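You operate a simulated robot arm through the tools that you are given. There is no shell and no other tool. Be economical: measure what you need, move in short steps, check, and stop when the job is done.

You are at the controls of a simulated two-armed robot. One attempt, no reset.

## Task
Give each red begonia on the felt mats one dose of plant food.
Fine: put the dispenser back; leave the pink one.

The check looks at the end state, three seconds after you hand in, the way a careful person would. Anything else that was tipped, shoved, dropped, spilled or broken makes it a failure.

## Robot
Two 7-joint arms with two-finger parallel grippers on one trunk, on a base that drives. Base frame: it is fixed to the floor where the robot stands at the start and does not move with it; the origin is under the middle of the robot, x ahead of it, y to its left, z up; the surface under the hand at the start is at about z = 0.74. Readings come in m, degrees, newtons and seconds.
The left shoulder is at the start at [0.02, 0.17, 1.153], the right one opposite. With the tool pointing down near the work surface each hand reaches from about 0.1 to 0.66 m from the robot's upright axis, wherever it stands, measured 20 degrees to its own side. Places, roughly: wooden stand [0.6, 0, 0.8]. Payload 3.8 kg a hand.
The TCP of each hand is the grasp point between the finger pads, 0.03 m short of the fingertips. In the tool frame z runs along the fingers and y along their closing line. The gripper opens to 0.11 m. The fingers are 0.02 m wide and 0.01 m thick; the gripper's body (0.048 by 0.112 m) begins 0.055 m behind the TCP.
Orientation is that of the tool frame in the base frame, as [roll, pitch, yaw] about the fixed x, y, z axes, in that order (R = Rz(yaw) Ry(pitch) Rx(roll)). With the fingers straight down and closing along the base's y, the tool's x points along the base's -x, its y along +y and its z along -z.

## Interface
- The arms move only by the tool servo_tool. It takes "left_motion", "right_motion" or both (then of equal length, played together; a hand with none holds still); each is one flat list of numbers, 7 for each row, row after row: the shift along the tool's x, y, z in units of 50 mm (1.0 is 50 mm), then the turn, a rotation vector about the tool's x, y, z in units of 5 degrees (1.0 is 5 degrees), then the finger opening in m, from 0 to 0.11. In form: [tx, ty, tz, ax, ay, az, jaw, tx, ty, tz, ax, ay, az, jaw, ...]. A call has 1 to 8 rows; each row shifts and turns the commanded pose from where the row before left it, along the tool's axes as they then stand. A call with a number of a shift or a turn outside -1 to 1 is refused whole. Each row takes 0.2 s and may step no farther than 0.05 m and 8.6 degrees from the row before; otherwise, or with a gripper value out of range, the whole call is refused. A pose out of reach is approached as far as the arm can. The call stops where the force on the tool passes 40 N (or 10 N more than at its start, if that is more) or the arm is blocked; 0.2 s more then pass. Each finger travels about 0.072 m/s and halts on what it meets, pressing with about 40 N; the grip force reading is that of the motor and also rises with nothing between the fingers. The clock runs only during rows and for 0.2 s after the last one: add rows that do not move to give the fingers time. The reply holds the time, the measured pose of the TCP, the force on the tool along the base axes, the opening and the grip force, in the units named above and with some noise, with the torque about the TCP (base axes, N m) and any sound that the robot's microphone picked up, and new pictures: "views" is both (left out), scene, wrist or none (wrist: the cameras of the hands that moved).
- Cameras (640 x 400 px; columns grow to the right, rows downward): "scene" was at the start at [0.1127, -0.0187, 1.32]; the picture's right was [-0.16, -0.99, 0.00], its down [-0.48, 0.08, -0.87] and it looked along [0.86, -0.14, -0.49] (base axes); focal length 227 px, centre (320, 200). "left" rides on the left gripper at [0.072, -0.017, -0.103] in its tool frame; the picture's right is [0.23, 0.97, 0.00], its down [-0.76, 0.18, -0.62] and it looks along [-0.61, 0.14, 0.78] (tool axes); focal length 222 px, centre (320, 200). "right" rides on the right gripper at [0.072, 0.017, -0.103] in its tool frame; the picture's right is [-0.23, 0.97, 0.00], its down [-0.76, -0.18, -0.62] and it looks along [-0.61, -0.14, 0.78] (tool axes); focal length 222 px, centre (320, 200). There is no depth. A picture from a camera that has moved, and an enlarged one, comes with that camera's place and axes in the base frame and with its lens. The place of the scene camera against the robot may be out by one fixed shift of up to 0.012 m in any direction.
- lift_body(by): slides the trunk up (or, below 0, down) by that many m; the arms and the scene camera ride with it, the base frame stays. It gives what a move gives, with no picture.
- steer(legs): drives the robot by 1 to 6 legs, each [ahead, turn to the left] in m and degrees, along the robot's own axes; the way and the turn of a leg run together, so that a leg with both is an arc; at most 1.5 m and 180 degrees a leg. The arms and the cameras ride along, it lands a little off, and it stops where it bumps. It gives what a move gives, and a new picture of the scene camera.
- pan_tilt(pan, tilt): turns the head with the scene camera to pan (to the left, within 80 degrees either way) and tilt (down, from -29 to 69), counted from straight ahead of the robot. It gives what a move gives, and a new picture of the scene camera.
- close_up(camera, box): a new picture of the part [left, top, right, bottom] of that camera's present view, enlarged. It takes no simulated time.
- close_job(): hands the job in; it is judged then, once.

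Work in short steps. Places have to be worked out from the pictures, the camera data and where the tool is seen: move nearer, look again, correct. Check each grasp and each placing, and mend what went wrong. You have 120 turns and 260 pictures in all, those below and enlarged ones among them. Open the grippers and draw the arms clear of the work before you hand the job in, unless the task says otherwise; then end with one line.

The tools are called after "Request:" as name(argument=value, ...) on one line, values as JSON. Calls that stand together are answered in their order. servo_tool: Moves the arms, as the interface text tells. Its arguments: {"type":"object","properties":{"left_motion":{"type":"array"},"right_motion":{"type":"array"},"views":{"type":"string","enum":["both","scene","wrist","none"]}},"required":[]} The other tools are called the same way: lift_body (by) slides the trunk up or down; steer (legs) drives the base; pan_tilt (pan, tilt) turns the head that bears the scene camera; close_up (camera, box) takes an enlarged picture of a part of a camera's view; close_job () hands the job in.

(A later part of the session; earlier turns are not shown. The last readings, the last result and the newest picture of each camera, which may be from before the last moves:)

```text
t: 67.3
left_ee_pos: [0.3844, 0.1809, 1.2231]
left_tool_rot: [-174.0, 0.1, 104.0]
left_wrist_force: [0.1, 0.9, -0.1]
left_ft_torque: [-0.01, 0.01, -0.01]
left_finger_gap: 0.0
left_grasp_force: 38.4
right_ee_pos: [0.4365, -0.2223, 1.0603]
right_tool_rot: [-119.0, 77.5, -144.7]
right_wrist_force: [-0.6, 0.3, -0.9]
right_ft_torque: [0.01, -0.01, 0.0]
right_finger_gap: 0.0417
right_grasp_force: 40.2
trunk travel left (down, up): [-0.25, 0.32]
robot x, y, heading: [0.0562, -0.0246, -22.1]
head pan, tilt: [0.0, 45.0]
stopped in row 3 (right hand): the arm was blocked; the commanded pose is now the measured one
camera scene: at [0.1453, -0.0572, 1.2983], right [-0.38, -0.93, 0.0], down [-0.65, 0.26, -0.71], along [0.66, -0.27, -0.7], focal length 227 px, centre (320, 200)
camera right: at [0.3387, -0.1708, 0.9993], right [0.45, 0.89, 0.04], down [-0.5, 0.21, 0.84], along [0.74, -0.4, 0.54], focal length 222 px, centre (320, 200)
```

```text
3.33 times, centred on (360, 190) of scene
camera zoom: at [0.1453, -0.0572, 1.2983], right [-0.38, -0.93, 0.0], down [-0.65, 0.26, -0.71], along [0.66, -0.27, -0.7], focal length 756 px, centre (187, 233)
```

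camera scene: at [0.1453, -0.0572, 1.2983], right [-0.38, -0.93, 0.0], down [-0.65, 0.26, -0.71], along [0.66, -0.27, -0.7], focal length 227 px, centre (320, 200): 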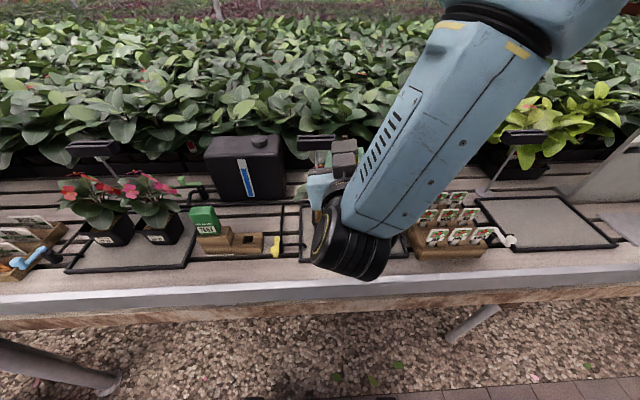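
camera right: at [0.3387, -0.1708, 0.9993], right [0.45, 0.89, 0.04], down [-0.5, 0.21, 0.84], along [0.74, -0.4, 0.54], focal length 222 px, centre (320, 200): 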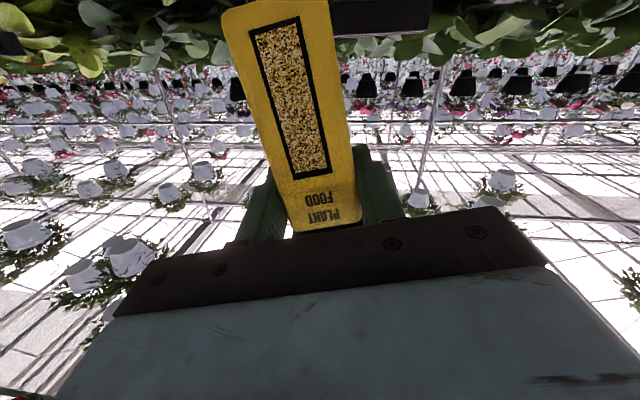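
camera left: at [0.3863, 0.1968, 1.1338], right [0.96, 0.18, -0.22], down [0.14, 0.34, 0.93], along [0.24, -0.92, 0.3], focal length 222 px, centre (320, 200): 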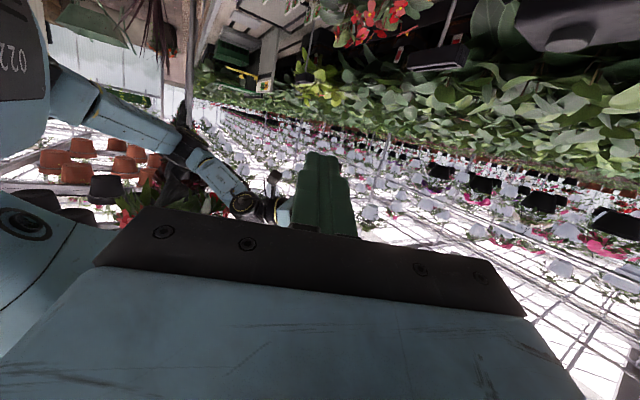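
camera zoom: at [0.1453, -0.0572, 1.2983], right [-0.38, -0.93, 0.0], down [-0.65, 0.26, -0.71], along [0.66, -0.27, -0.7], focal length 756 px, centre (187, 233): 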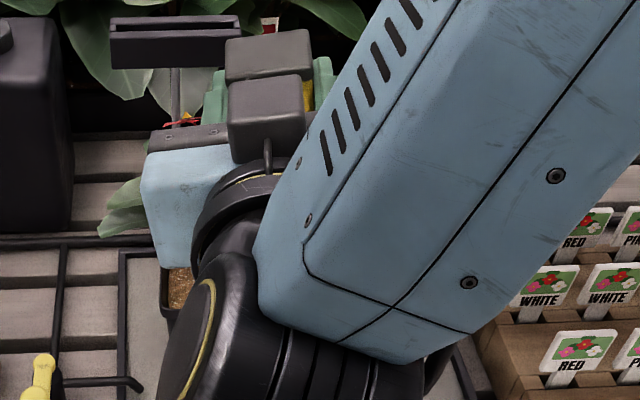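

The right wrist is crowding the robot's own trunk because the base is too near the bench. I back the base off 0.14 m and then extend the arm.

Request:
steer(legs=[[-0.14, 0]])

Request:
servo_tool(right_motion=[-0.3, 0, 0.6, 0, 0, 0, 0.03, -0.3, 0, 0.6, 0, 0, 0, 0.03, 0, 0, 0, 0, 0, 0, 0.03], views="both")

```text
t: 68.7
left_ee_pos: [0.2626, 0.2277, 1.2222]
left_tool_rot: [-173.8, -0.4, 104.1]
left_wrist_force: [-0.3, -1.1, 0.8]
left_ft_torque: [-0.01, 0.0, 0.01]
left_finger_gap: 0.0001
left_grasp_force: 37.8
right_ee_pos: [0.3167, -0.1757, 1.0634]
right_tool_rot: [-120.5, 78.2, -146.5]
right_wrist_force: [-0.1, 0.0, -1.2]
right_ft_torque: [0.04, -0.02, 0.02]
right_finger_gap: 0.0417
right_grasp_force: 40.5
trunk travel left (down, up): [-0.25, 0.32]
robot x, y, heading: [-0.0711, 0.0318, -21.6]
head pan, tilt: [0.0, 45.0]
camera scene: at [0.0257, -0.0113, 1.2962], right [-0.37, -0.93, 0.0], down [-0.66, 0.26, -0.71], along [0.66, -0.26, -0.71], focal length 227 px, centre (320, 200)
```

scene: 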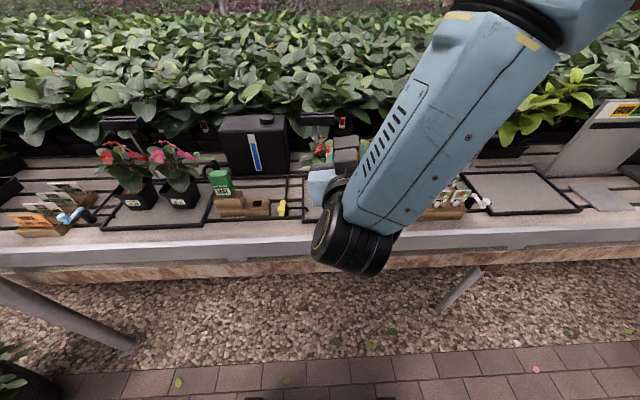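

```text
t: 69.5
left_ee_pos: [0.2648, 0.228, 1.2205]
left_tool_rot: [-173.6, -0.4, 104.1]
left_wrist_force: [-0.7, -0.4, -0.2]
left_ft_torque: [0.01, -0.02, 0.03]
left_finger_gap: 0.0
left_grasp_force: 37.7
right_ee_pos: [0.3755, -0.1978, 1.0856]
right_tool_rot: [-120.5, 78.1, -146.6]
right_wrist_force: [0.5, 0.5, -1.0]
right_ft_torque: [0.03, 0.01, -0.02]
right_finger_gap: 0.0418
right_grasp_force: 40.3
trunk travel left (down, up): [-0.25, 0.32]
robot x, y, heading: [-0.0689, 0.0321, -21.9]
head pan, tilt: [0.0, 45.0]
camera scene: at [0.0265, -0.0114, 1.2961], right [-0.37, -0.93, 0.0], down [-0.66, 0.26, -0.71], along [0.66, -0.26, -0.71], focal length 227 px, centre (320, 200)
camera right: at [0.2786, -0.1463, 1.0242], right [0.45, 0.89, 0.05], down [-0.5, 0.21, 0.84], along [0.74, -0.4, 0.54], focal length 222 px, centre (320, 200)
```

scene: 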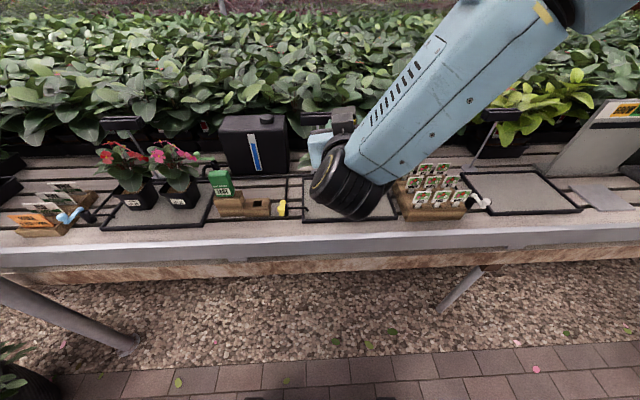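
right: 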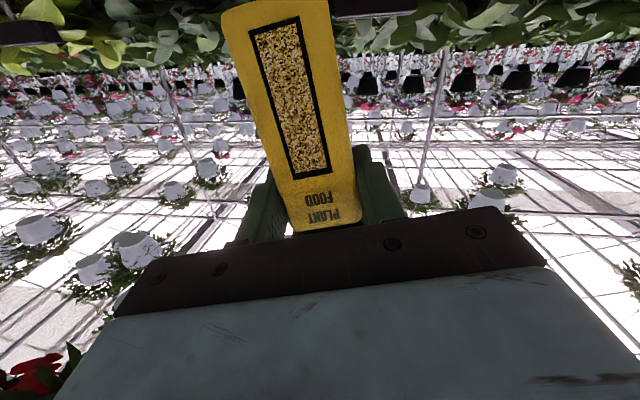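

The arm moves freely again. I level the roll, set the hand horizontal (box top leaning 15° back), and move to a point in front of LOT 22.

Request:
servo_tool(right_motion=[0, 0, 0, 0, 0, 0.7, 0.03, 0, 0, 0, 0, 0, 0.7, 0.03, 0, 0, 0, 0, -0.6, 0.66, 0.03, 0, 0, 0, 0, -0.6, 0, 0.03, 0, -0.485, 0.5, 0, 0, 0, 0.03, 0, -0.485, 0.5, 0, 0, 0, 0.03, 0, -0.485, 0.5, 0, 0, 0, 0.03, 0, -0.485, 0.5, 0, 0, 0, 0.03], views="both")

Request:
close_up(camera="scene", box=[300, 110, 440, 230])

```text
t: 71.3
left_ee_pos: [0.2636, 0.2272, 1.2209]
left_tool_rot: [-173.6, -0.4, 104.1]
left_wrist_force: [-1.0, -0.6, 0.3]
left_ft_torque: [0.03, 0.03, -0.02]
left_finger_gap: 0.0
left_grasp_force: 37.6
right_ee_pos: [0.4249, -0.3106, 1.0977]
right_tool_rot: [176.5, 89.5, 149.4]
right_wrist_force: [-0.1, -0.1, -2.1]
right_ft_torque: [0.03, 0.02, -0.03]
right_finger_gap: 0.0416
right_grasp_force: 40.4
right hand out of reach, approached as far as the arm can: row 8
trunk travel left (down, up): [-0.25, 0.32]
robot x, y, heading: [-0.074, 0.0323, -21.8]
head pan, tilt: [0.0, 45.0]
camera scene: at [0.0267, -0.0114, 1.2961], right [-0.37, -0.93, 0.0], down [-0.66, 0.26, -0.71], along [0.66, -0.26, -0.71], focal length 227 px, centre (320, 200)
camera right: at [0.3409, -0.2486, 1.0281], right [0.44, 0.87, 0.23], down [-0.63, 0.12, 0.77], along [0.64, -0.48, 0.6], focal length 222 px, centre (320, 200)
```

scene: 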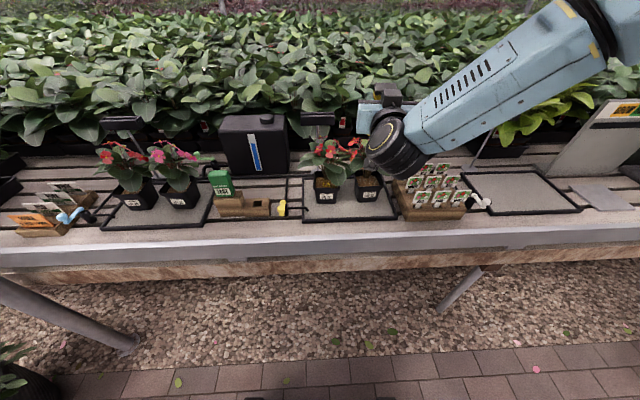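
right: 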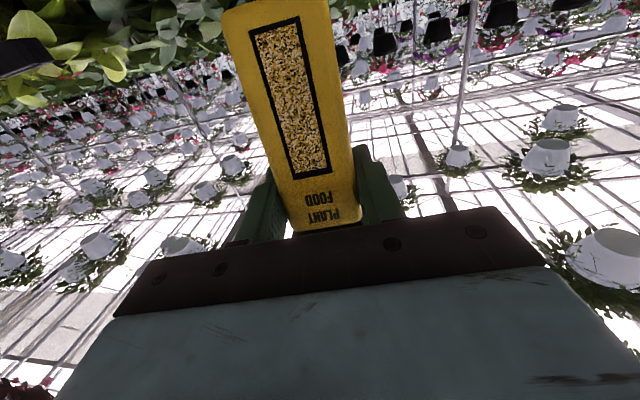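

```text
3.33 times, centred on (370, 170) of scene
camera zoom: at [0.0267, -0.0114, 1.2961], right [-0.37, -0.93, 0.0], down [-0.66, 0.26, -0.71], along [0.66, -0.26, -0.71], focal length 756 px, centre (153, 300)
```

zoom: 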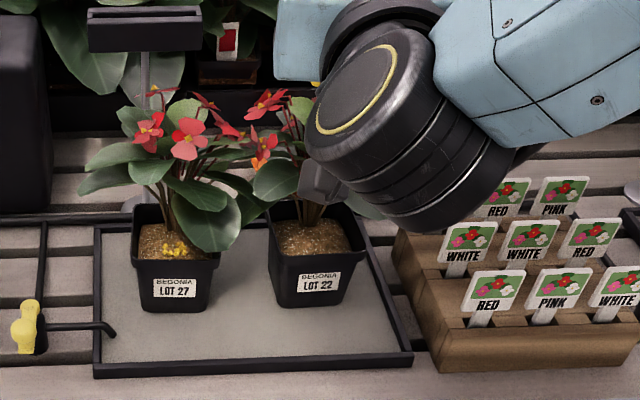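

LOT 27's dose is visible and LOT 22 looks fine. I lower in front of LOT 22 while shifting 2 cm right.

Request:
servo_tool(right_motion=[0.5, 0, 0, 0, 0, 0, 0.03, 0.5, -0.1, 0, 0, 0, 0, 0.03, 0.5, -0.2, 0, 0, 0, 0, 0.03, 0.5, -0.1, 0, 0, 0, 0, 0.03, 0.5, 0, 0, 0, 0, 0, 0.03, 0.4, 0, 0, 0, 0, 0, 0.03, 0, 0, 0, 0, 0, 0, 0.03], views="both")

Request:
close_up(camera="scene", box=[300, 110, 440, 230])

```text
t: 72.9
left_ee_pos: [0.2656, 0.2285, 1.2218]
left_tool_rot: [-173.6, -0.3, 104.1]
left_wrist_force: [-0.8, 0.5, -0.7]
left_ft_torque: [0.02, 0.0, 0.01]
left_finger_gap: 0.0
left_grasp_force: 37.3
right_ee_pos: [0.4345, -0.2498, 0.9993]
right_tool_rot: [166.7, 89.6, 140.0]
right_wrist_force: [-1.0, -1.0, -2.3]
right_ft_torque: [0.01, 0.04, 0.01]
right_finger_gap: 0.0415
right_grasp_force: 39.9
right hand out of reach, approached as far as the arm can: row 1, 2, 3, 4, 5, 6
trunk travel left (down, up): [-0.25, 0.32]
robot x, y, heading: [-0.0711, 0.0321, -21.7]
head pan, tilt: [0.0, 45.0]
camera scene: at [0.0266, -0.0116, 1.2961], right [-0.37, -0.93, 0.0], down [-0.66, 0.26, -0.71], along [0.66, -0.26, -0.71], focal length 227 px, centre (320, 200)
camera right: at [0.3501, -0.1888, 0.9279], right [0.44, 0.87, 0.23], down [-0.63, 0.12, 0.76], along [0.64, -0.48, 0.6], focal length 222 px, centre (320, 200)
```

scene: 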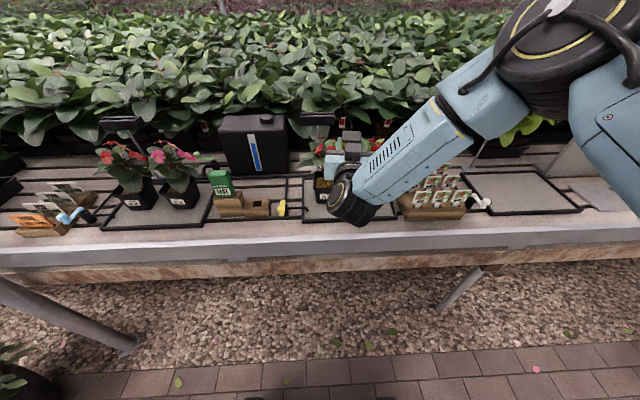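
right: 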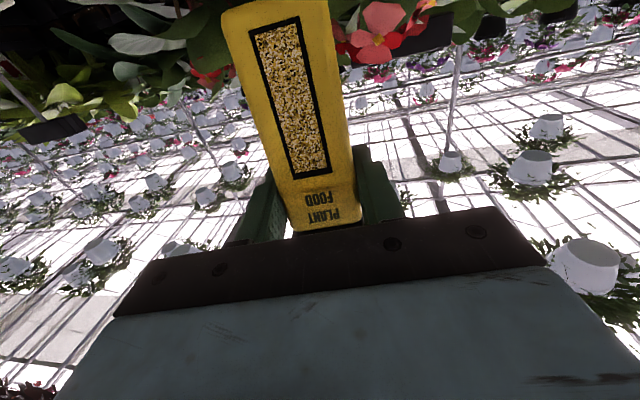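

```text
3.33 times, centred on (370, 170) of scene
camera zoom: at [0.0266, -0.0116, 1.2961], right [-0.37, -0.93, 0.0], down [-0.66, 0.26, -0.71], along [0.66, -0.26, -0.71], focal length 756 px, centre (153, 300)
```

zoom: 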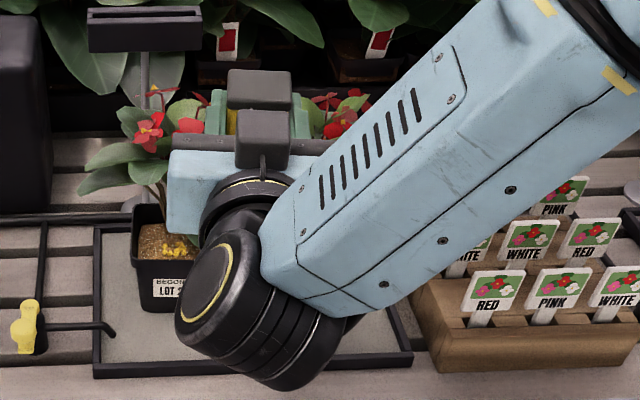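

With that heading the arm can't reach this far right. I raise the hand, turn the base right 14° and drive 0.1 m ahead so LOT 22 lies straight ahead of the robot.

Request:
servo_tool(right_motion=[-0.6, 0, -0.1, 0, 0, 0, 0.03, -0.6, 0, -0.1, 0, 0, 0, 0.03, -0.6, 0, -0.1, 0, 0, 0, 0.03, -0.6, 0, -0.1, 0, 0, 0, 0.03], views="none")

Request:
steer(legs=[[0, -14], [0.09, 0]])

```text
t: 73.9
left_ee_pos: [0.2643, 0.2273, 1.221]
left_tool_rot: [-173.5, -0.5, 104.1]
left_wrist_force: [0.2, -1.5, -0.2]
left_ft_torque: [-0.03, 0.01, 0.03]
left_finger_gap: 0.0
left_grasp_force: 37.6
right_ee_pos: [0.4202, -0.2413, 1.1168]
right_tool_rot: [145.2, 89.9, 118.6]
right_wrist_force: [0.1, 0.2, -1.2]
right_ft_torque: [0.0, 0.01, 0.04]
right_finger_gap: 0.0417
right_grasp_force: 39.9
trunk travel left (down, up): [-0.25, 0.32]
robot x, y, heading: [-0.0741, 0.0333, -21.5]
head pan, tilt: [0.0, 45.0]
```

```text
t: 75.8
left_ee_pos: [0.3726, 0.0882, 1.2197]
left_tool_rot: [-173.6, -0.4, 90.1]
left_wrist_force: [0.3, -0.3, 0.4]
left_ft_torque: [0.03, 0.02, 0.0]
left_finger_gap: 0.0001
left_grasp_force: 37.7
right_ee_pos: [0.409, -0.403, 1.1163]
right_tool_rot: [145.4, 89.8, 104.9]
right_wrist_force: [0.1, -0.5, -1.2]
right_ft_torque: [0.01, -0.01, -0.01]
right_finger_gap: 0.0418
right_grasp_force: 40.1
trunk travel left (down, up): [-0.25, 0.32]
robot x, y, heading: [0.0018, -0.0201, -35.8]
head pan, tilt: [0.0, 45.0]
camera scene: at [0.0856, -0.085, 1.296], right [-0.59, -0.81, 0.0], down [-0.57, 0.42, -0.71], along [0.57, -0.41, -0.71], focal length 227 px, centre (320, 200)
```

scene: 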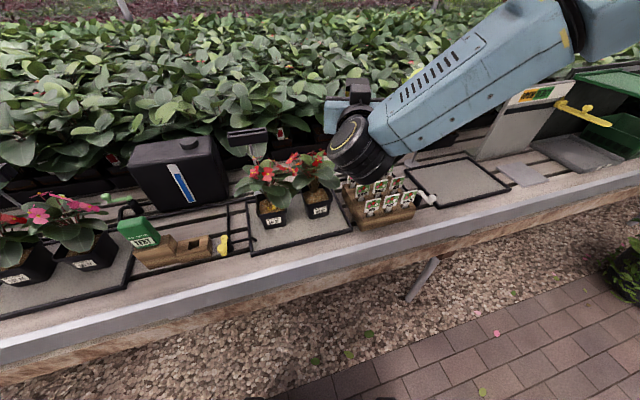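

Now I refine LOT 22's position from this view.

Request:
close_up(camera="scene", box=[230, 120, 370, 250])

```text
3.08 times, centred on (300, 185) of scene
camera zoom: at [0.0856, -0.085, 1.296], right [-0.59, -0.81, 0.0], down [-0.57, 0.42, -0.71], along [0.57, -0.41, -0.71], focal length 698 px, centre (382, 246)
```

zoom: 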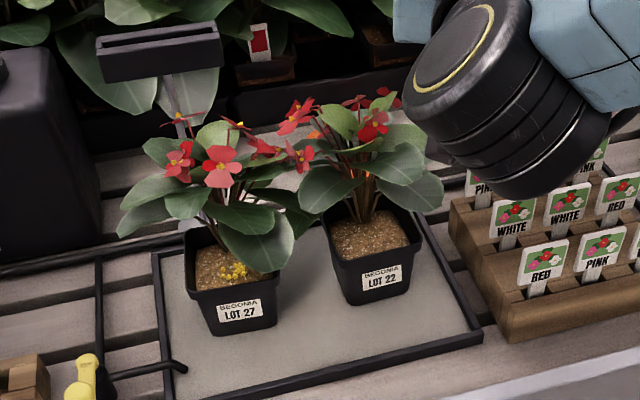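

LOT 22's front rim centre is (0.459, -0.350). I move to the pre-position in front of it and lower to z≈1.0.

Request:
servo_tool(right_motion=[0, 0.8, -0.37, 0, 0, 0, 0.03, 0, 0.8, -0.37, 0, 0, 0, 0.03, 0.6, 0, 0, 0, 0, 0, 0.03, 0.6, 0, 0, 0, 0, 0, 0.03, 0.6, 0, 0, 0, 0, 0, 0.03, 0.5, 0, 0, 0, 0, 0, 0.03, 0, 0, 0, 0, 0, 0, 0.03], views="scene")

Request:
close_up(camera="scene", box=[230, 120, 370, 250])

```text
t: 77.4
left_ee_pos: [0.3729, 0.088, 1.2209]
left_tool_rot: [-173.6, -0.5, 90.0]
left_wrist_force: [-0.3, -0.4, -0.3]
left_ft_torque: [0.02, 0.0, 0.01]
left_finger_gap: 0.0
left_grasp_force: 37.9
right_ee_pos: [0.432, -0.3213, 1.0007]
right_tool_rot: [96.4, 89.9, 55.7]
right_wrist_force: [0.6, -0.4, -1.8]
right_ft_torque: [0.01, -0.01, 0.02]
right_finger_gap: 0.0417
right_grasp_force: 39.9
trunk travel left (down, up): [-0.25, 0.32]
robot x, y, heading: [-0.0011, -0.0182, -36.0]
head pan, tilt: [0.0, 45.0]
camera scene: at [0.0846, -0.0845, 1.2961], right [-0.59, -0.81, 0.0], down [-0.57, 0.42, -0.71], along [0.57, -0.41, -0.71], focal length 227 px, centre (320, 200)
```

scene: 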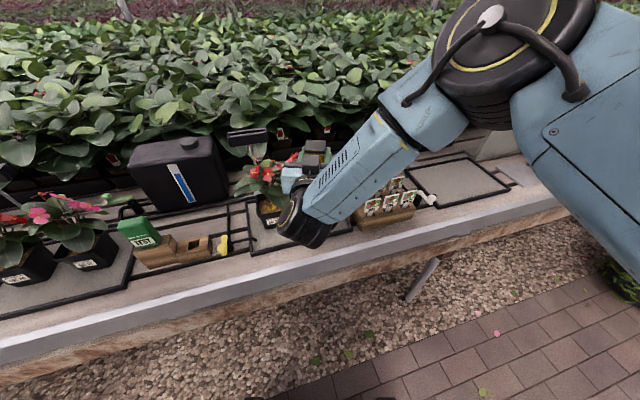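

```text
3.08 times, centred on (300, 185) of scene
camera zoom: at [0.0846, -0.0845, 1.2961], right [-0.59, -0.81, 0.0], down [-0.57, 0.42, -0.71], along [0.57, -0.41, -0.71], focal length 698 px, centre (382, 246)
```

zoom: 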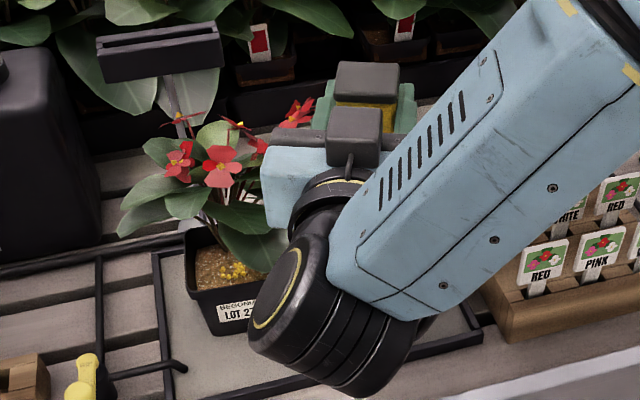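

In place. I lower to z≈0.945, then move forward about 29 mm over the soil.

Request:
servo_tool(right_motion=[0.4, 0, 0, 0, 0, 0, 0.03, 0.4, 0, 0, 0, 0, 0, 0.03, 0.3, 0, 0, 0, 0, 0, 0.03, 0, 0, 0, 0, 0, 0, 0.03], views="none")

Request:
servo_tool(right_motion=[0, 0.04, 0.2, 0, 0, 0, 0.03, 0, 0.03, 0.2, 0, 0, 0, 0.03, 0, 0, 0.19, 0, 0, 0, 0.03, 0, 0, 0, 0, 0, 0, 0.03], views="both")

```text
t: 78.4
left_ee_pos: [0.3719, 0.0889, 1.2205]
left_tool_rot: [-173.6, -0.4, 90.0]
left_wrist_force: [0.5, 0.3, -0.4]
left_ft_torque: [0.0, 0.01, 0.0]
left_finger_gap: 0.0
left_grasp_force: 37.9
right_ee_pos: [0.4336, -0.3196, 0.9463]
right_tool_rot: [120.8, 89.9, 80.2]
right_wrist_force: [-0.8, 0.3, -0.7]
right_ft_torque: [0.02, 0.0, 0.01]
right_finger_gap: 0.0417
right_grasp_force: 40.3
trunk travel left (down, up): [-0.25, 0.32]
robot x, y, heading: [0.0004, -0.0198, -36.0]
head pan, tilt: [0.0, 45.0]
```

```text
t: 79.4
left_ee_pos: [0.3734, 0.0894, 1.2213]
left_tool_rot: [-173.5, -0.4, 90.0]
left_wrist_force: [0.0, -0.2, -0.1]
left_ft_torque: [0.01, -0.01, -0.01]
left_finger_gap: 0.0
left_grasp_force: 37.7
right_ee_pos: [0.4575, -0.3336, 0.9457]
right_tool_rot: [-58.4, 90.0, -98.9]
right_wrist_force: [-0.1, 0.6, -1.8]
right_ft_torque: [0.0, 0.02, 0.05]
right_finger_gap: 0.0414
right_grasp_force: 40.0
trunk travel left (down, up): [-0.25, 0.32]
robot x, y, heading: [-0.0037, -0.0195, -35.9]
head pan, tilt: [0.0, 45.0]
camera scene: at [0.0847, -0.0844, 1.2961], right [-0.59, -0.81, 0.0], down [-0.57, 0.42, -0.71], along [0.57, -0.41, -0.71], focal length 227 px, centre (320, 200)
camera right: at [0.3912, -0.2546, 0.8739], right [0.63, 0.74, 0.23], down [-0.59, 0.27, 0.76], along [0.5, -0.62, 0.61], focal length 222 px, centre (320, 200)
```

scene: 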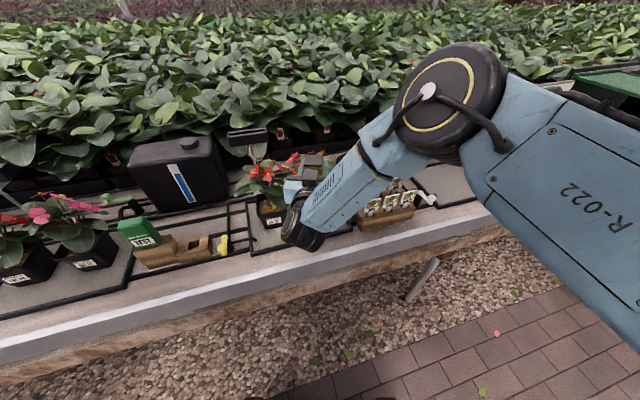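
right: 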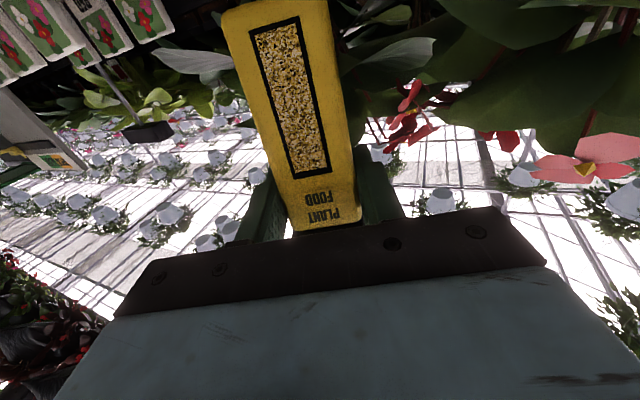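

Free of load. I now descend to the soil in small steps, watching the contact force for one press.

Request:
servo_tool(right_motion=[0.12, 0, 0, 0, 0, 0, 0.03, 0.1, 0, 0, 0, 0, 0, 0.03, 0.08, 0, 0, 0, 0, 0, 0.03], views="none")

Request:
servo_tool(right_motion=[0.06, 0, 0, 0, 0, 0, 0.03, 0, 0, 0, 0, 0, 0, 0.03], views="none")

Request:
servo_tool(right_motion=[0.06, 0, 0, 0, 0, 0, 0.03, 0, 0, 0, 0, 0, 0, 0.03], views="none")

```text
t: 80.2
left_ee_pos: [0.3723, 0.0883, 1.2201]
left_tool_rot: [-173.6, -0.3, 89.9]
left_wrist_force: [0.1, -0.6, 0.5]
left_ft_torque: [0.01, -0.02, -0.01]
left_finger_gap: 0.0
left_grasp_force: 37.8
right_ee_pos: [0.458, -0.3341, 0.9318]
right_tool_rot: [98.2, 90.0, 57.7]
right_wrist_force: [0.3, 0.4, -1.7]
right_ft_torque: [0.01, 0.01, 0.01]
right_finger_gap: 0.0417
right_grasp_force: 39.4
trunk travel left (down, up): [-0.25, 0.32]
robot x, y, heading: [0.0037, -0.0214, -35.9]
head pan, tilt: [0.0, 45.0]
```

```text
t: 80.8
left_ee_pos: [0.3734, 0.0896, 1.22]
left_tool_rot: [-173.6, -0.4, 90.0]
left_wrist_force: [0.7, -0.1, 0.7]
left_ft_torque: [0.01, 0.02, -0.01]
left_finger_gap: 0.0
left_grasp_force: 38.5
right_ee_pos: [0.4575, -0.3366, 0.9301]
right_tool_rot: [113.7, 89.9, 73.1]
right_wrist_force: [0.8, 0.6, -2.3]
right_ft_torque: [0.01, 0.04, 0.0]
right_finger_gap: 0.0415
right_grasp_force: 40.2
trunk travel left (down, up): [-0.25, 0.32]
robot x, y, heading: [-0.0013, -0.0228, -35.9]
head pan, tilt: [0.0, 45.0]
```

```text
t: 81.4
left_ee_pos: [0.3736, 0.0902, 1.2207]
left_tool_rot: [-173.7, -0.4, 90.0]
left_wrist_force: [0.0, -0.9, -0.2]
left_ft_torque: [0.01, 0.01, 0.02]
left_finger_gap: 0.0
left_grasp_force: 37.6
right_ee_pos: [0.4577, -0.3369, 0.9277]
right_tool_rot: [104.8, 89.9, 64.2]
right_wrist_force: [0.9, 0.4, -1.4]
right_ft_torque: [-0.02, 0.0, -0.02]
right_finger_gap: 0.0416
right_grasp_force: 39.7
trunk travel left (down, up): [-0.25, 0.32]
robot x, y, heading: [-0.0043, -0.0191, -35.9]
head pan, tilt: [0.0, 45.0]
```

No contact yet at z=0.928, so I continue.

Request:
servo_tool(right_motion=[0.06, 0, 0, 0, 0, 0, 0.03, 0, 0, 0, 0, 0, 0, 0.03], views="none")

Request:
servo_tool(right_motion=[0.06, 0, 0, 0, 0, 0, 0.03, 0, 0, 0, 0, 0, 0, 0.03], views="none")

```text
t: 82.0
left_ee_pos: [0.3735, 0.0887, 1.2213]
left_tool_rot: [-173.6, -0.4, 90.0]
left_wrist_force: [0.7, 0.5, 0.8]
left_ft_torque: [-0.02, -0.04, -0.02]
left_finger_gap: 0.0
left_grasp_force: 37.9
right_ee_pos: [0.4578, -0.3358, 0.9243]
right_tool_rot: [97.7, 90.0, 57.1]
right_wrist_force: [0.3, 0.4, -0.9]
right_ft_torque: [0.03, 0.01, 0.01]
right_finger_gap: 0.0416
right_grasp_force: 40.0
trunk travel left (down, up): [-0.25, 0.32]
robot x, y, heading: [0.0027, -0.0231, -36.1]
head pan, tilt: [0.0, 45.0]
```

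```text
t: 82.6
left_ee_pos: [0.373, 0.0891, 1.2212]
left_tool_rot: [-173.7, -0.4, 90.0]
left_wrist_force: [0.4, -0.1, -0.2]
left_ft_torque: [-0.02, 0.01, 0.01]
left_finger_gap: 0.0
left_grasp_force: 37.8
right_ee_pos: [0.4573, -0.3355, 0.9222]
right_tool_rot: [29.9, 89.8, -10.7]
right_wrist_force: [-2.3, 1.1, 7.9]
right_ft_torque: [0.06, 0.09, 0.01]
right_finger_gap: 0.0415
right_grasp_force: 39.9
trunk travel left (down, up): [-0.25, 0.32]
robot x, y, heading: [-0.0008, -0.0173, -35.9]
head pan, tilt: [0.0, 45.0]
```

Contact at z≈0.922 with 8 N. I press a further 3 mm, then another.

Request:
servo_tool(right_motion=[0.06, 0, 0, 0, 0, 0, 0.03, 0, 0, 0, 0, 0, 0, 0.03], views="scene")

Request:
close_up(camera="scene", box=[280, 150, 360, 250])

```text
t: 83.2
left_ee_pos: [0.3719, 0.0897, 1.2216]
left_tool_rot: [-173.7, -0.3, 90.1]
left_wrist_force: [-0.5, -0.4, 0.1]
left_ft_torque: [0.01, 0.01, -0.03]
left_finger_gap: 0.0001
left_grasp_force: 37.8
right_ee_pos: [0.4562, -0.336, 0.9205]
right_tool_rot: [19.7, 89.4, -21.0]
right_wrist_force: [1.0, 0.4, 25.0]
right_ft_torque: [-0.11, -0.47, 0.01]
right_finger_gap: 0.0414
right_grasp_force: 40.3
trunk travel left (down, up): [-0.25, 0.32]
robot x, y, heading: [-0.0013, -0.0203, -35.8]
head pan, tilt: [0.0, 45.0]
camera scene: at [0.0831, -0.0832, 1.2964], right [-0.59, -0.81, 0.0], down [-0.57, 0.41, -0.71], along [0.57, -0.42, -0.71], focal length 227 px, centre (320, 200)
```

scene: 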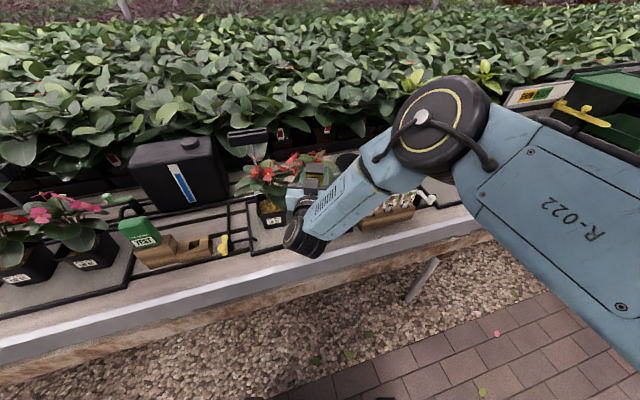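

```text
4.00 times, centred on (320, 200) of scene
camera zoom: at [0.0831, -0.0832, 1.2964], right [-0.59, -0.81, 0.0], down [-0.57, 0.41, -0.71], along [0.57, -0.42, -0.71], focal length 908 px, centre (320, 200)
```

zoom: 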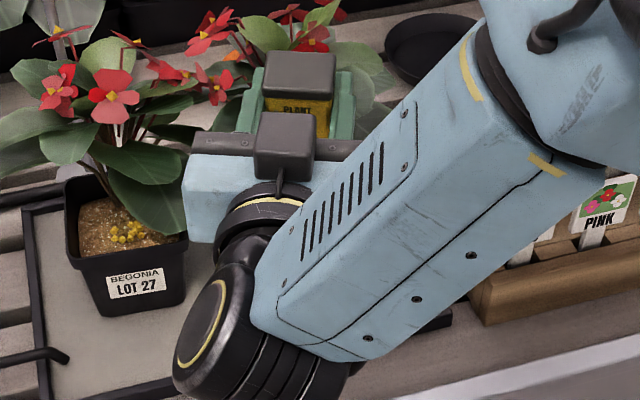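

25 N is more than the force that dosed LOT 27. I lift off, move back and up, and check LOT 22's soil.

Request:
servo_tool(right_motion=[-0.3, 0, 0, 0, 0, 0, 0.03, -0.5, 0, -0.2, 0, 0, 0, 0.03, -0.8, 0, -0.2, 0, 0, 0, 0.03, -0.8, 0, 0, 0, 0, 0, 0.03, -0.8, 0, 0, 0, 0, 0, 0.03, -0.8, -0.3, 0, 0, 0, 0, 0.03, 0, -0.8, 0.3, 0, 0, 0, 0.03, 0, -0.6, 0.3, 0, 0, 0, 0.03], views="scene")

Request:
close_up(camera="scene", box=[240, 140, 360, 250])

```text
t: 85.0
left_ee_pos: [0.3714, 0.0884, 1.2209]
left_tool_rot: [-173.7, -0.4, 90.0]
left_wrist_force: [0.5, -0.9, 0.0]
left_ft_torque: [0.02, 0.02, 0.0]
left_finger_gap: 0.0
left_grasp_force: 37.5
right_ee_pos: [0.4109, -0.4094, 1.1121]
right_tool_rot: [108.5, 89.8, 68.1]
right_wrist_force: [-0.9, -0.6, -1.6]
right_ft_torque: [-0.01, 0.0, 0.0]
right_finger_gap: 0.0417
right_grasp_force: 40.1
trunk travel left (down, up): [-0.25, 0.32]
robot x, y, heading: [0.0015, -0.0171, -35.7]
head pan, tilt: [0.0, 45.0]
camera scene: at [0.0845, -0.0848, 1.296], right [-0.59, -0.81, 0.0], down [-0.57, 0.42, -0.71], along [0.57, -0.41, -0.71], focal length 227 px, centre (320, 200)
```

scene: 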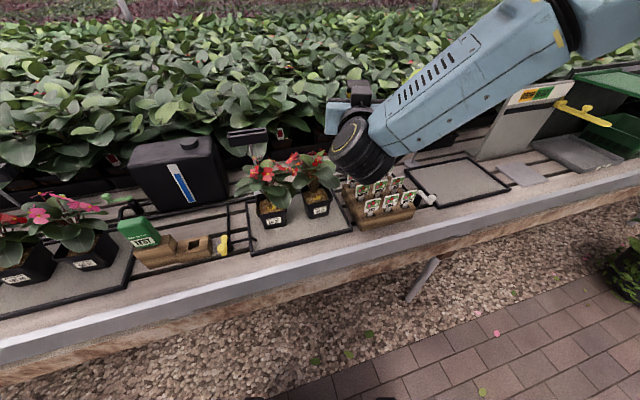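

```text
3.64 times, centred on (300, 195) of scene
camera zoom: at [0.0845, -0.0848, 1.296], right [-0.59, -0.81, 0.0], down [-0.57, 0.42, -0.71], along [0.57, -0.41, -0.71], focal length 825 px, centre (393, 218)
```

zoom: 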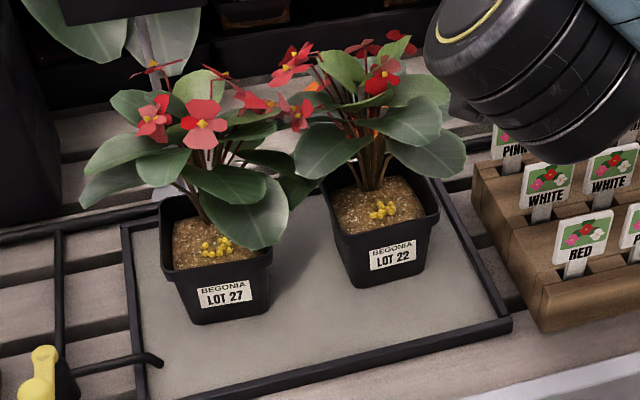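

Both LOT 27 and LOT 22 now carry granules. I zoom to compare the amounts.

Request:
close_up(camera="scene", box=[255, 190, 340, 235])

Request:
close_up(camera="scene", box=[0, 170, 130, 300])

```text
7.53 times, centred on (298, 212) of scene
camera zoom: at [0.0845, -0.0848, 1.296], right [-0.59, -0.81, 0.0], down [-0.57, 0.42, -0.71], along [0.57, -0.41, -0.71], focal length 1708 px, centre (489, 106)
```

zoom: 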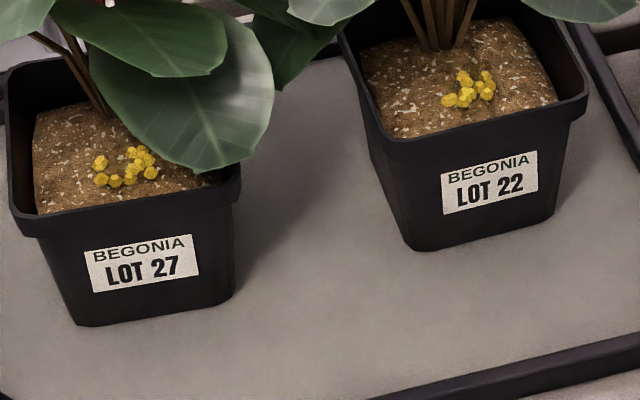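

```text
3.08 times, centred on (65, 235) of scene
camera zoom: at [0.0845, -0.0848, 1.296], right [-0.59, -0.81, 0.0], down [-0.57, 0.42, -0.71], along [0.57, -0.41, -0.71], focal length 698 px, centre (1105, 92)
```

zoom: 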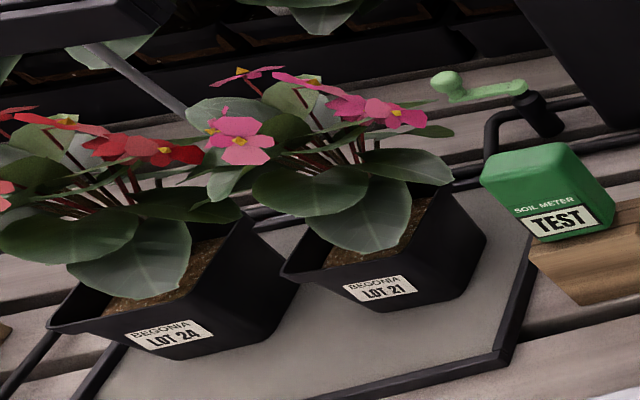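

Both doses are similar single heaps. For LOT 24, front rim at about (0.69, 0.34), I want the base near (0.13, 0.33) heading 0. To avoid sweeping the arms past the metal post at the left, I raise the hand, turn right 74°, reverse 0.37 m, then turn left 110°.

Request:
servo_tool(right_motion=[-0.8, 0, 0, 0, 0, 0, 0.03, -0.8, 0, 0, 0, 0, 0, 0.03, -0.8, 0, 0, 0, 0, 0, 0.03, -0.6, 0, 0, 0, 0, 0, 0.03, 0, 0, 0, 0, 0, 0, 0.03], views="none")

Request:
steer(legs=[[0, -74.5], [-0.37, 0]])

```text
t: 86.2
left_ee_pos: [0.3733, 0.0897, 1.2205]
left_tool_rot: [-173.7, -0.5, 90.0]
left_wrist_force: [0.9, 0.3, 0.3]
left_ft_torque: [0.01, 0.01, -0.01]
left_finger_gap: 0.0003
left_grasp_force: 38.0
right_ee_pos: [0.4074, -0.4093, 1.2648]
right_tool_rot: [141.7, 89.9, 101.2]
right_wrist_force: [0.1, 0.2, -1.7]
right_ft_torque: [-0.01, 0.04, 0.02]
right_finger_gap: 0.0414
right_grasp_force: 40.0
trunk travel left (down, up): [-0.25, 0.32]
robot x, y, heading: [-0.0044, -0.0205, -36.1]
head pan, tilt: [0.0, 45.0]
```

```text
t: 88.9
left_ee_pos: [0.3243, -0.2557, 1.2179]
left_tool_rot: [-172.3, 0.9, 37.8]
left_wrist_force: [-0.1, 0.3, 0.1]
left_ft_torque: [-0.04, 0.0, 0.02]
left_finger_gap: 0.0
left_grasp_force: 37.6
right_ee_pos: [-0.0612, -0.5787, 1.2631]
right_tool_rot: [-109.4, 89.5, 156.6]
right_wrist_force: [1.1, 0.2, -1.8]
right_ft_torque: [0.01, -0.01, -0.02]
right_finger_gap: 0.0415
right_grasp_force: 40.0
trunk travel left (down, up): [-0.25, 0.32]
robot x, y, heading: [0.0002, -0.0189, -89.1]
head pan, tilt: [0.0, 45.0]
stopped in leg 1: the robot was blocked; the commanded pose is now the measured one
camera scene: at [0.0134, -0.127, 1.296], right [-1.0, -0.01, 0.01], down [-0.01, 0.71, -0.71], along [0.0, -0.71, -0.71], focal length 227 px, centre (320, 200)
```

scene: 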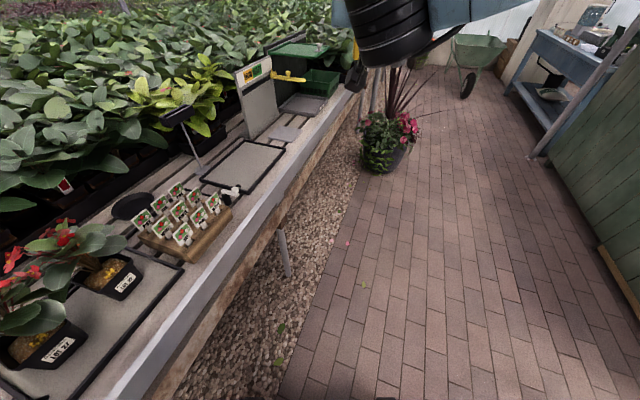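

The base corner caught the bench while turning. I turn back to -36°, reverse 0.6 m into the aisle, turn to heading 0, and will then approach straight.

Request:
steer(legs=[[0, 53], [-0.594, 0], [0, 36]])

```text
t: 96.3
left_ee_pos: [-0.2404, 0.6309, 1.2204]
left_tool_rot: [-172.9, 0.5, 127.0]
left_wrist_force: [-0.5, 0.7, 0.2]
left_ft_torque: [0.01, 0.03, 0.0]
left_finger_gap: 0.0001
left_grasp_force: 37.7
right_ee_pos: [0.079, 0.2451, 1.2642]
right_tool_rot: [149.6, 89.9, 145.3]
right_wrist_force: [0.7, 0.4, -1.1]
right_ft_torque: [0.02, 0.02, -0.02]
right_finger_gap: 0.0417
right_grasp_force: 39.9
trunk travel left (down, up): [-0.25, 0.32]
robot x, y, heading: [-0.4784, 0.3216, 0.3]
head pan, tilt: [0.0, 45.0]
camera scene: at [-0.3735, 0.3163, 1.2961], right [0.01, -1.0, 0.0], down [-0.71, 0.0, -0.71], along [0.71, 0.0, -0.71], focal length 227 px, centre (320, 200)
```

scene: 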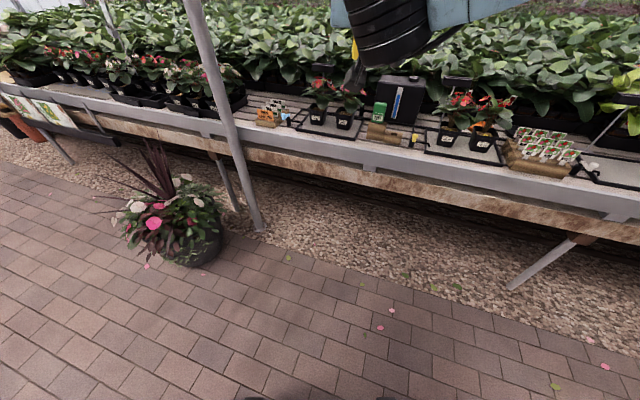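

Clear view. I drive 0.56 m straight toward the bench.

Request:
steer(legs=[[0.56, 0]])

Request:
close_up(camera="scene", box=[240, 100, 400, 220])

```text
t: 99.5
left_ee_pos: [0.3032, 0.6333, 1.2215]
left_tool_rot: [-172.7, 0.4, 127.0]
left_wrist_force: [-0.2, 0.7, 1.6]
left_ft_torque: [-0.03, 0.03, 0.01]
left_finger_gap: 0.0
left_grasp_force: 37.4
right_ee_pos: [0.6235, 0.2476, 1.2635]
right_tool_rot: [153.2, 89.9, 148.8]
right_wrist_force: [-0.4, -0.2, -1.9]
right_ft_torque: [0.01, 0.02, -0.02]
right_finger_gap: 0.0417
right_grasp_force: 39.3
trunk travel left (down, up): [-0.25, 0.32]
robot x, y, heading: [0.0626, 0.3198, 0.4]
head pan, tilt: [0.0, 45.0]
camera scene: at [0.1697, 0.3188, 1.296], right [0.01, -1.0, 0.0], down [-0.71, 0.0, -0.71], along [0.71, 0.0, -0.71], focal length 227 px, centre (320, 200)
```

scene: 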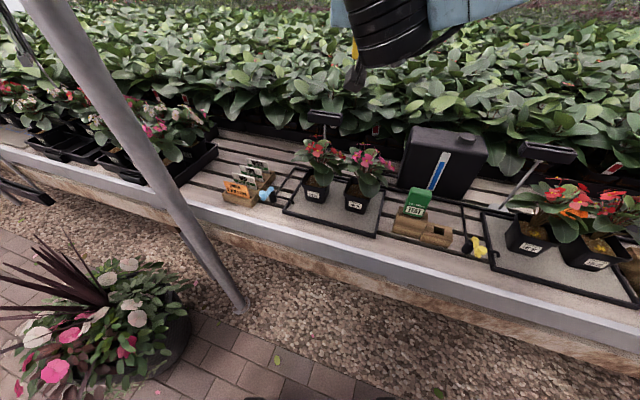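

```text
3.33 times, centred on (320, 160) of scene
camera zoom: at [0.1697, 0.3188, 1.296], right [0.01, -1.0, 0.0], down [-0.71, 0.0, -0.71], along [0.71, 0.0, -0.71], focal length 756 px, centre (320, 333)
```

zoom: 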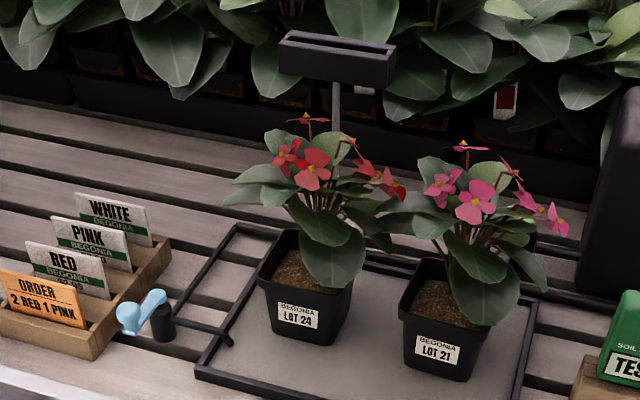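

I need the base closer, but its corner limits that unless it squares up to the bench. I tuck the left hand in, away from the post. Then I turn right 35°, reverse 0.35 m, turn left 24° to heading -10°, and drive forward 0.38 m.

Request:
servo_tool(left_motion=[-0.36, -0.52, 0, 0, 0, 0, 0, -0.36, -0.52, 0, 0, 0, 0, 0, -0.36, -0.52, 0, 0, 0, 0, 0], views="none")

Request:
steer(legs=[[0, -34.7], [-0.346, 0], [0, 24.3], [0.38, 0]])

```text
t: 100.3
left_ee_pos: [0.2743, 0.5403, 1.2319]
left_tool_rot: [-172.8, 0.6, 127.1]
left_wrist_force: [0.3, -0.1, 0.0]
left_ft_torque: [0.02, -0.01, -0.03]
left_finger_gap: 0.0
left_grasp_force: 37.7
right_ee_pos: [0.6229, 0.2458, 1.2634]
right_tool_rot: [139.4, 89.9, 134.9]
right_wrist_force: [-0.9, 0.0, -2.1]
right_ft_torque: [-0.04, 0.03, 0.0]
right_finger_gap: 0.0417
right_grasp_force: 39.8
trunk travel left (down, up): [-0.25, 0.32]
robot x, y, heading: [0.0632, 0.325, 0.4]
head pan, tilt: [0.0, 45.0]
```

```text
t: 107.4
left_ee_pos: [0.3856, 0.6326, 1.2312]
left_tool_rot: [-172.8, 0.5, 116.6]
left_wrist_force: [0.7, -0.1, -0.8]
left_ft_torque: [0.03, 0.04, -0.01]
left_finger_gap: 0.0
left_grasp_force: 38.2
right_ee_pos: [0.6757, 0.2827, 1.2647]
right_tool_rot: [154.5, 90.0, 139.8]
right_wrist_force: [0.2, 0.5, -2.4]
right_ft_torque: [0.05, 0.05, -0.01]
right_finger_gap: 0.0412
right_grasp_force: 40.0
trunk travel left (down, up): [-0.25, 0.32]
robot x, y, heading: [0.1421, 0.4581, -9.9]
head pan, tilt: [0.0, 45.0]
camera scene: at [0.2439, 0.4339, 1.296], right [-0.18, -0.98, 0.0], down [-0.7, 0.12, -0.71], along [0.7, -0.12, -0.71], focal length 227 px, centre (320, 200)
```

scene: 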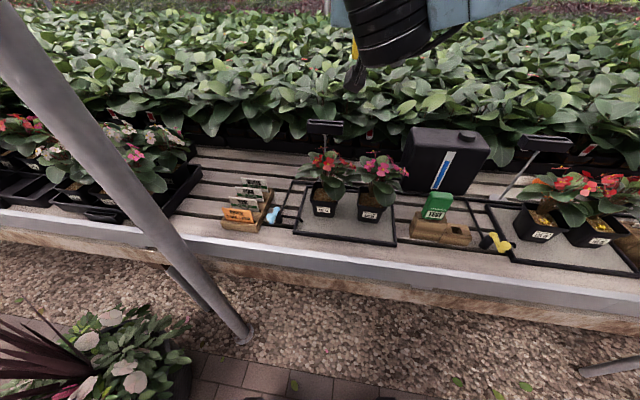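

Good. I measure LOT 24 again from this view.

Request:
close_up(camera="scene", box=[270, 120, 420, 240])

Request:
close_up(camera="scene", box=[300, 175, 350, 225])

```text
3.33 times, centred on (345, 180) of scene
camera zoom: at [0.2439, 0.4339, 1.296], right [-0.18, -0.98, 0.0], down [-0.7, 0.12, -0.71], along [0.7, -0.12, -0.71], focal length 756 px, centre (237, 267)
```

zoom: 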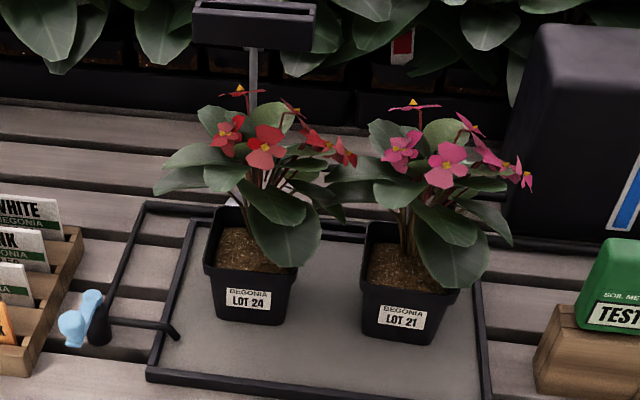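

```text
8.00 times, centred on (325, 200) of scene
camera zoom: at [0.2439, 0.4339, 1.296], right [-0.18, -0.98, 0.0], down [-0.7, 0.12, -0.71], along [0.7, -0.12, -0.71], focal length 1815 px, centre (280, 200)
```

zoom: 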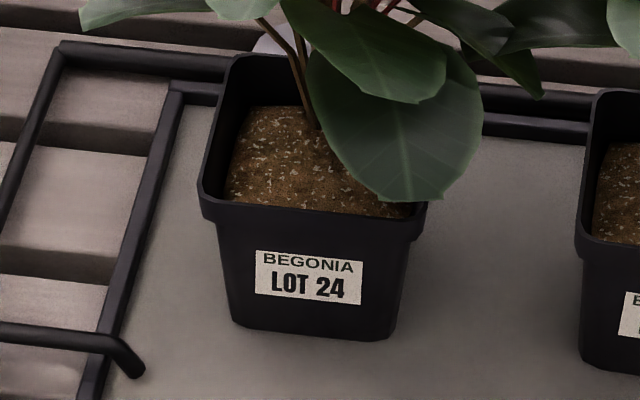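

LOT 24's front rim centre is (0.701, 0.340), and the open soil is on its left half. I move to a pre-position in front of it and lower to z≈1.0.

Request:
servo_tool(right_motion=[0, 0.8, -0.29, 0, 0, 0, 0.03, 0, 0.76, -0.29, 0, 0, 0, 0.03, 0.9, 0, 0, 0, 0, 0, 0.03, 0.9, 0, 0, 0, 0, 0, 0.03, 0.9, 0, 0, 0, 0, 0, 0.03, 0.9, 0, 0, 0, 0, 0, 0.03, 0.9, 0, 0, 0, 0, 0, 0.03, 0.8, 0, 0, 0, 0, 0, 0.03], views="both")

Request:
close_up(camera="scene", box=[270, 120, 420, 240])

```text
t: 109.2
left_ee_pos: [0.3849, 0.6338, 1.231]
left_tool_rot: [-172.8, 0.5, 116.5]
left_wrist_force: [-0.2, -0.7, -0.4]
left_ft_torque: [0.0, 0.02, -0.02]
left_finger_gap: 0.0
left_grasp_force: 37.9
right_ee_pos: [0.6687, 0.3645, 0.9971]
right_tool_rot: [138.2, 89.9, 123.5]
right_wrist_force: [0.3, 0.2, -2.1]
right_ft_torque: [-0.01, 0.01, -0.02]
right_finger_gap: 0.0414
right_grasp_force: 40.4
trunk travel left (down, up): [-0.25, 0.32]
robot x, y, heading: [0.1412, 0.4527, -10.3]
head pan, tilt: [0.0, 45.0]
camera scene: at [0.2435, 0.4342, 1.296], right [-0.18, -0.98, 0.0], down [-0.7, 0.12, -0.71], along [0.7, -0.12, -0.71], focal length 227 px, centre (320, 200)
camera right: at [0.5742, 0.4069, 0.9261], right [0.25, 0.94, 0.23], down [-0.65, -0.01, 0.76], along [0.72, -0.34, 0.61], focal length 222 px, centre (320, 200)
```

scene: 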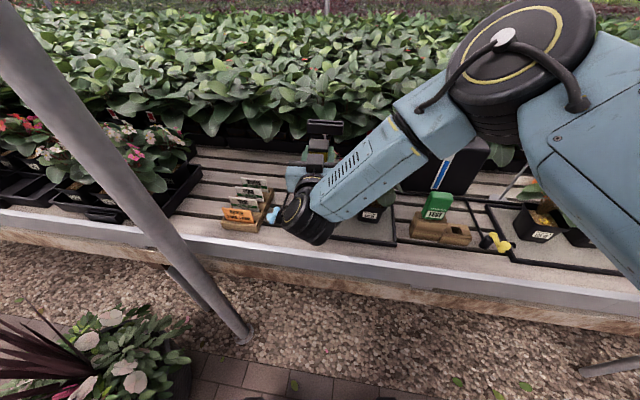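
right: 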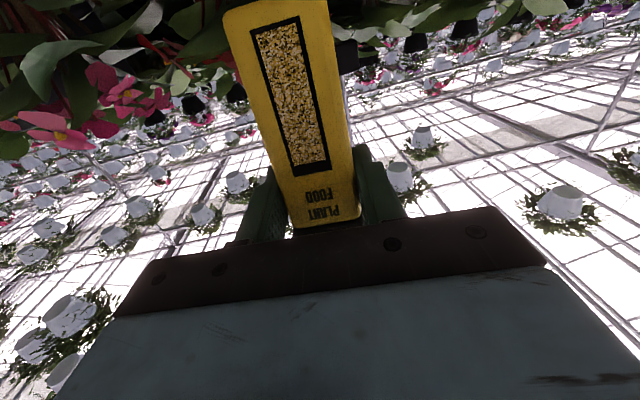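

```text
3.33 times, centred on (345, 180) of scene
camera zoom: at [0.2435, 0.4342, 1.296], right [-0.18, -0.98, 0.0], down [-0.7, 0.12, -0.71], along [0.7, -0.12, -0.71], focal length 756 px, centre (237, 267)
```

zoom: 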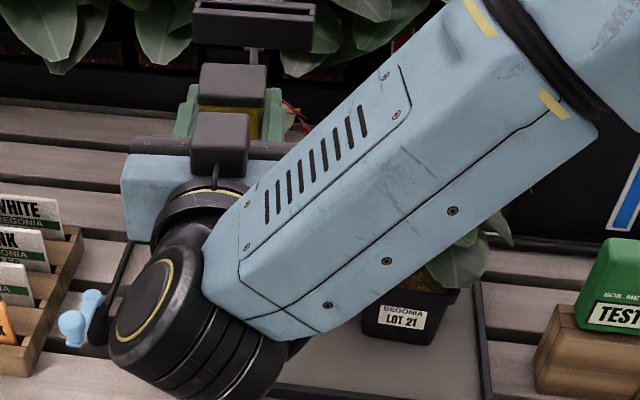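

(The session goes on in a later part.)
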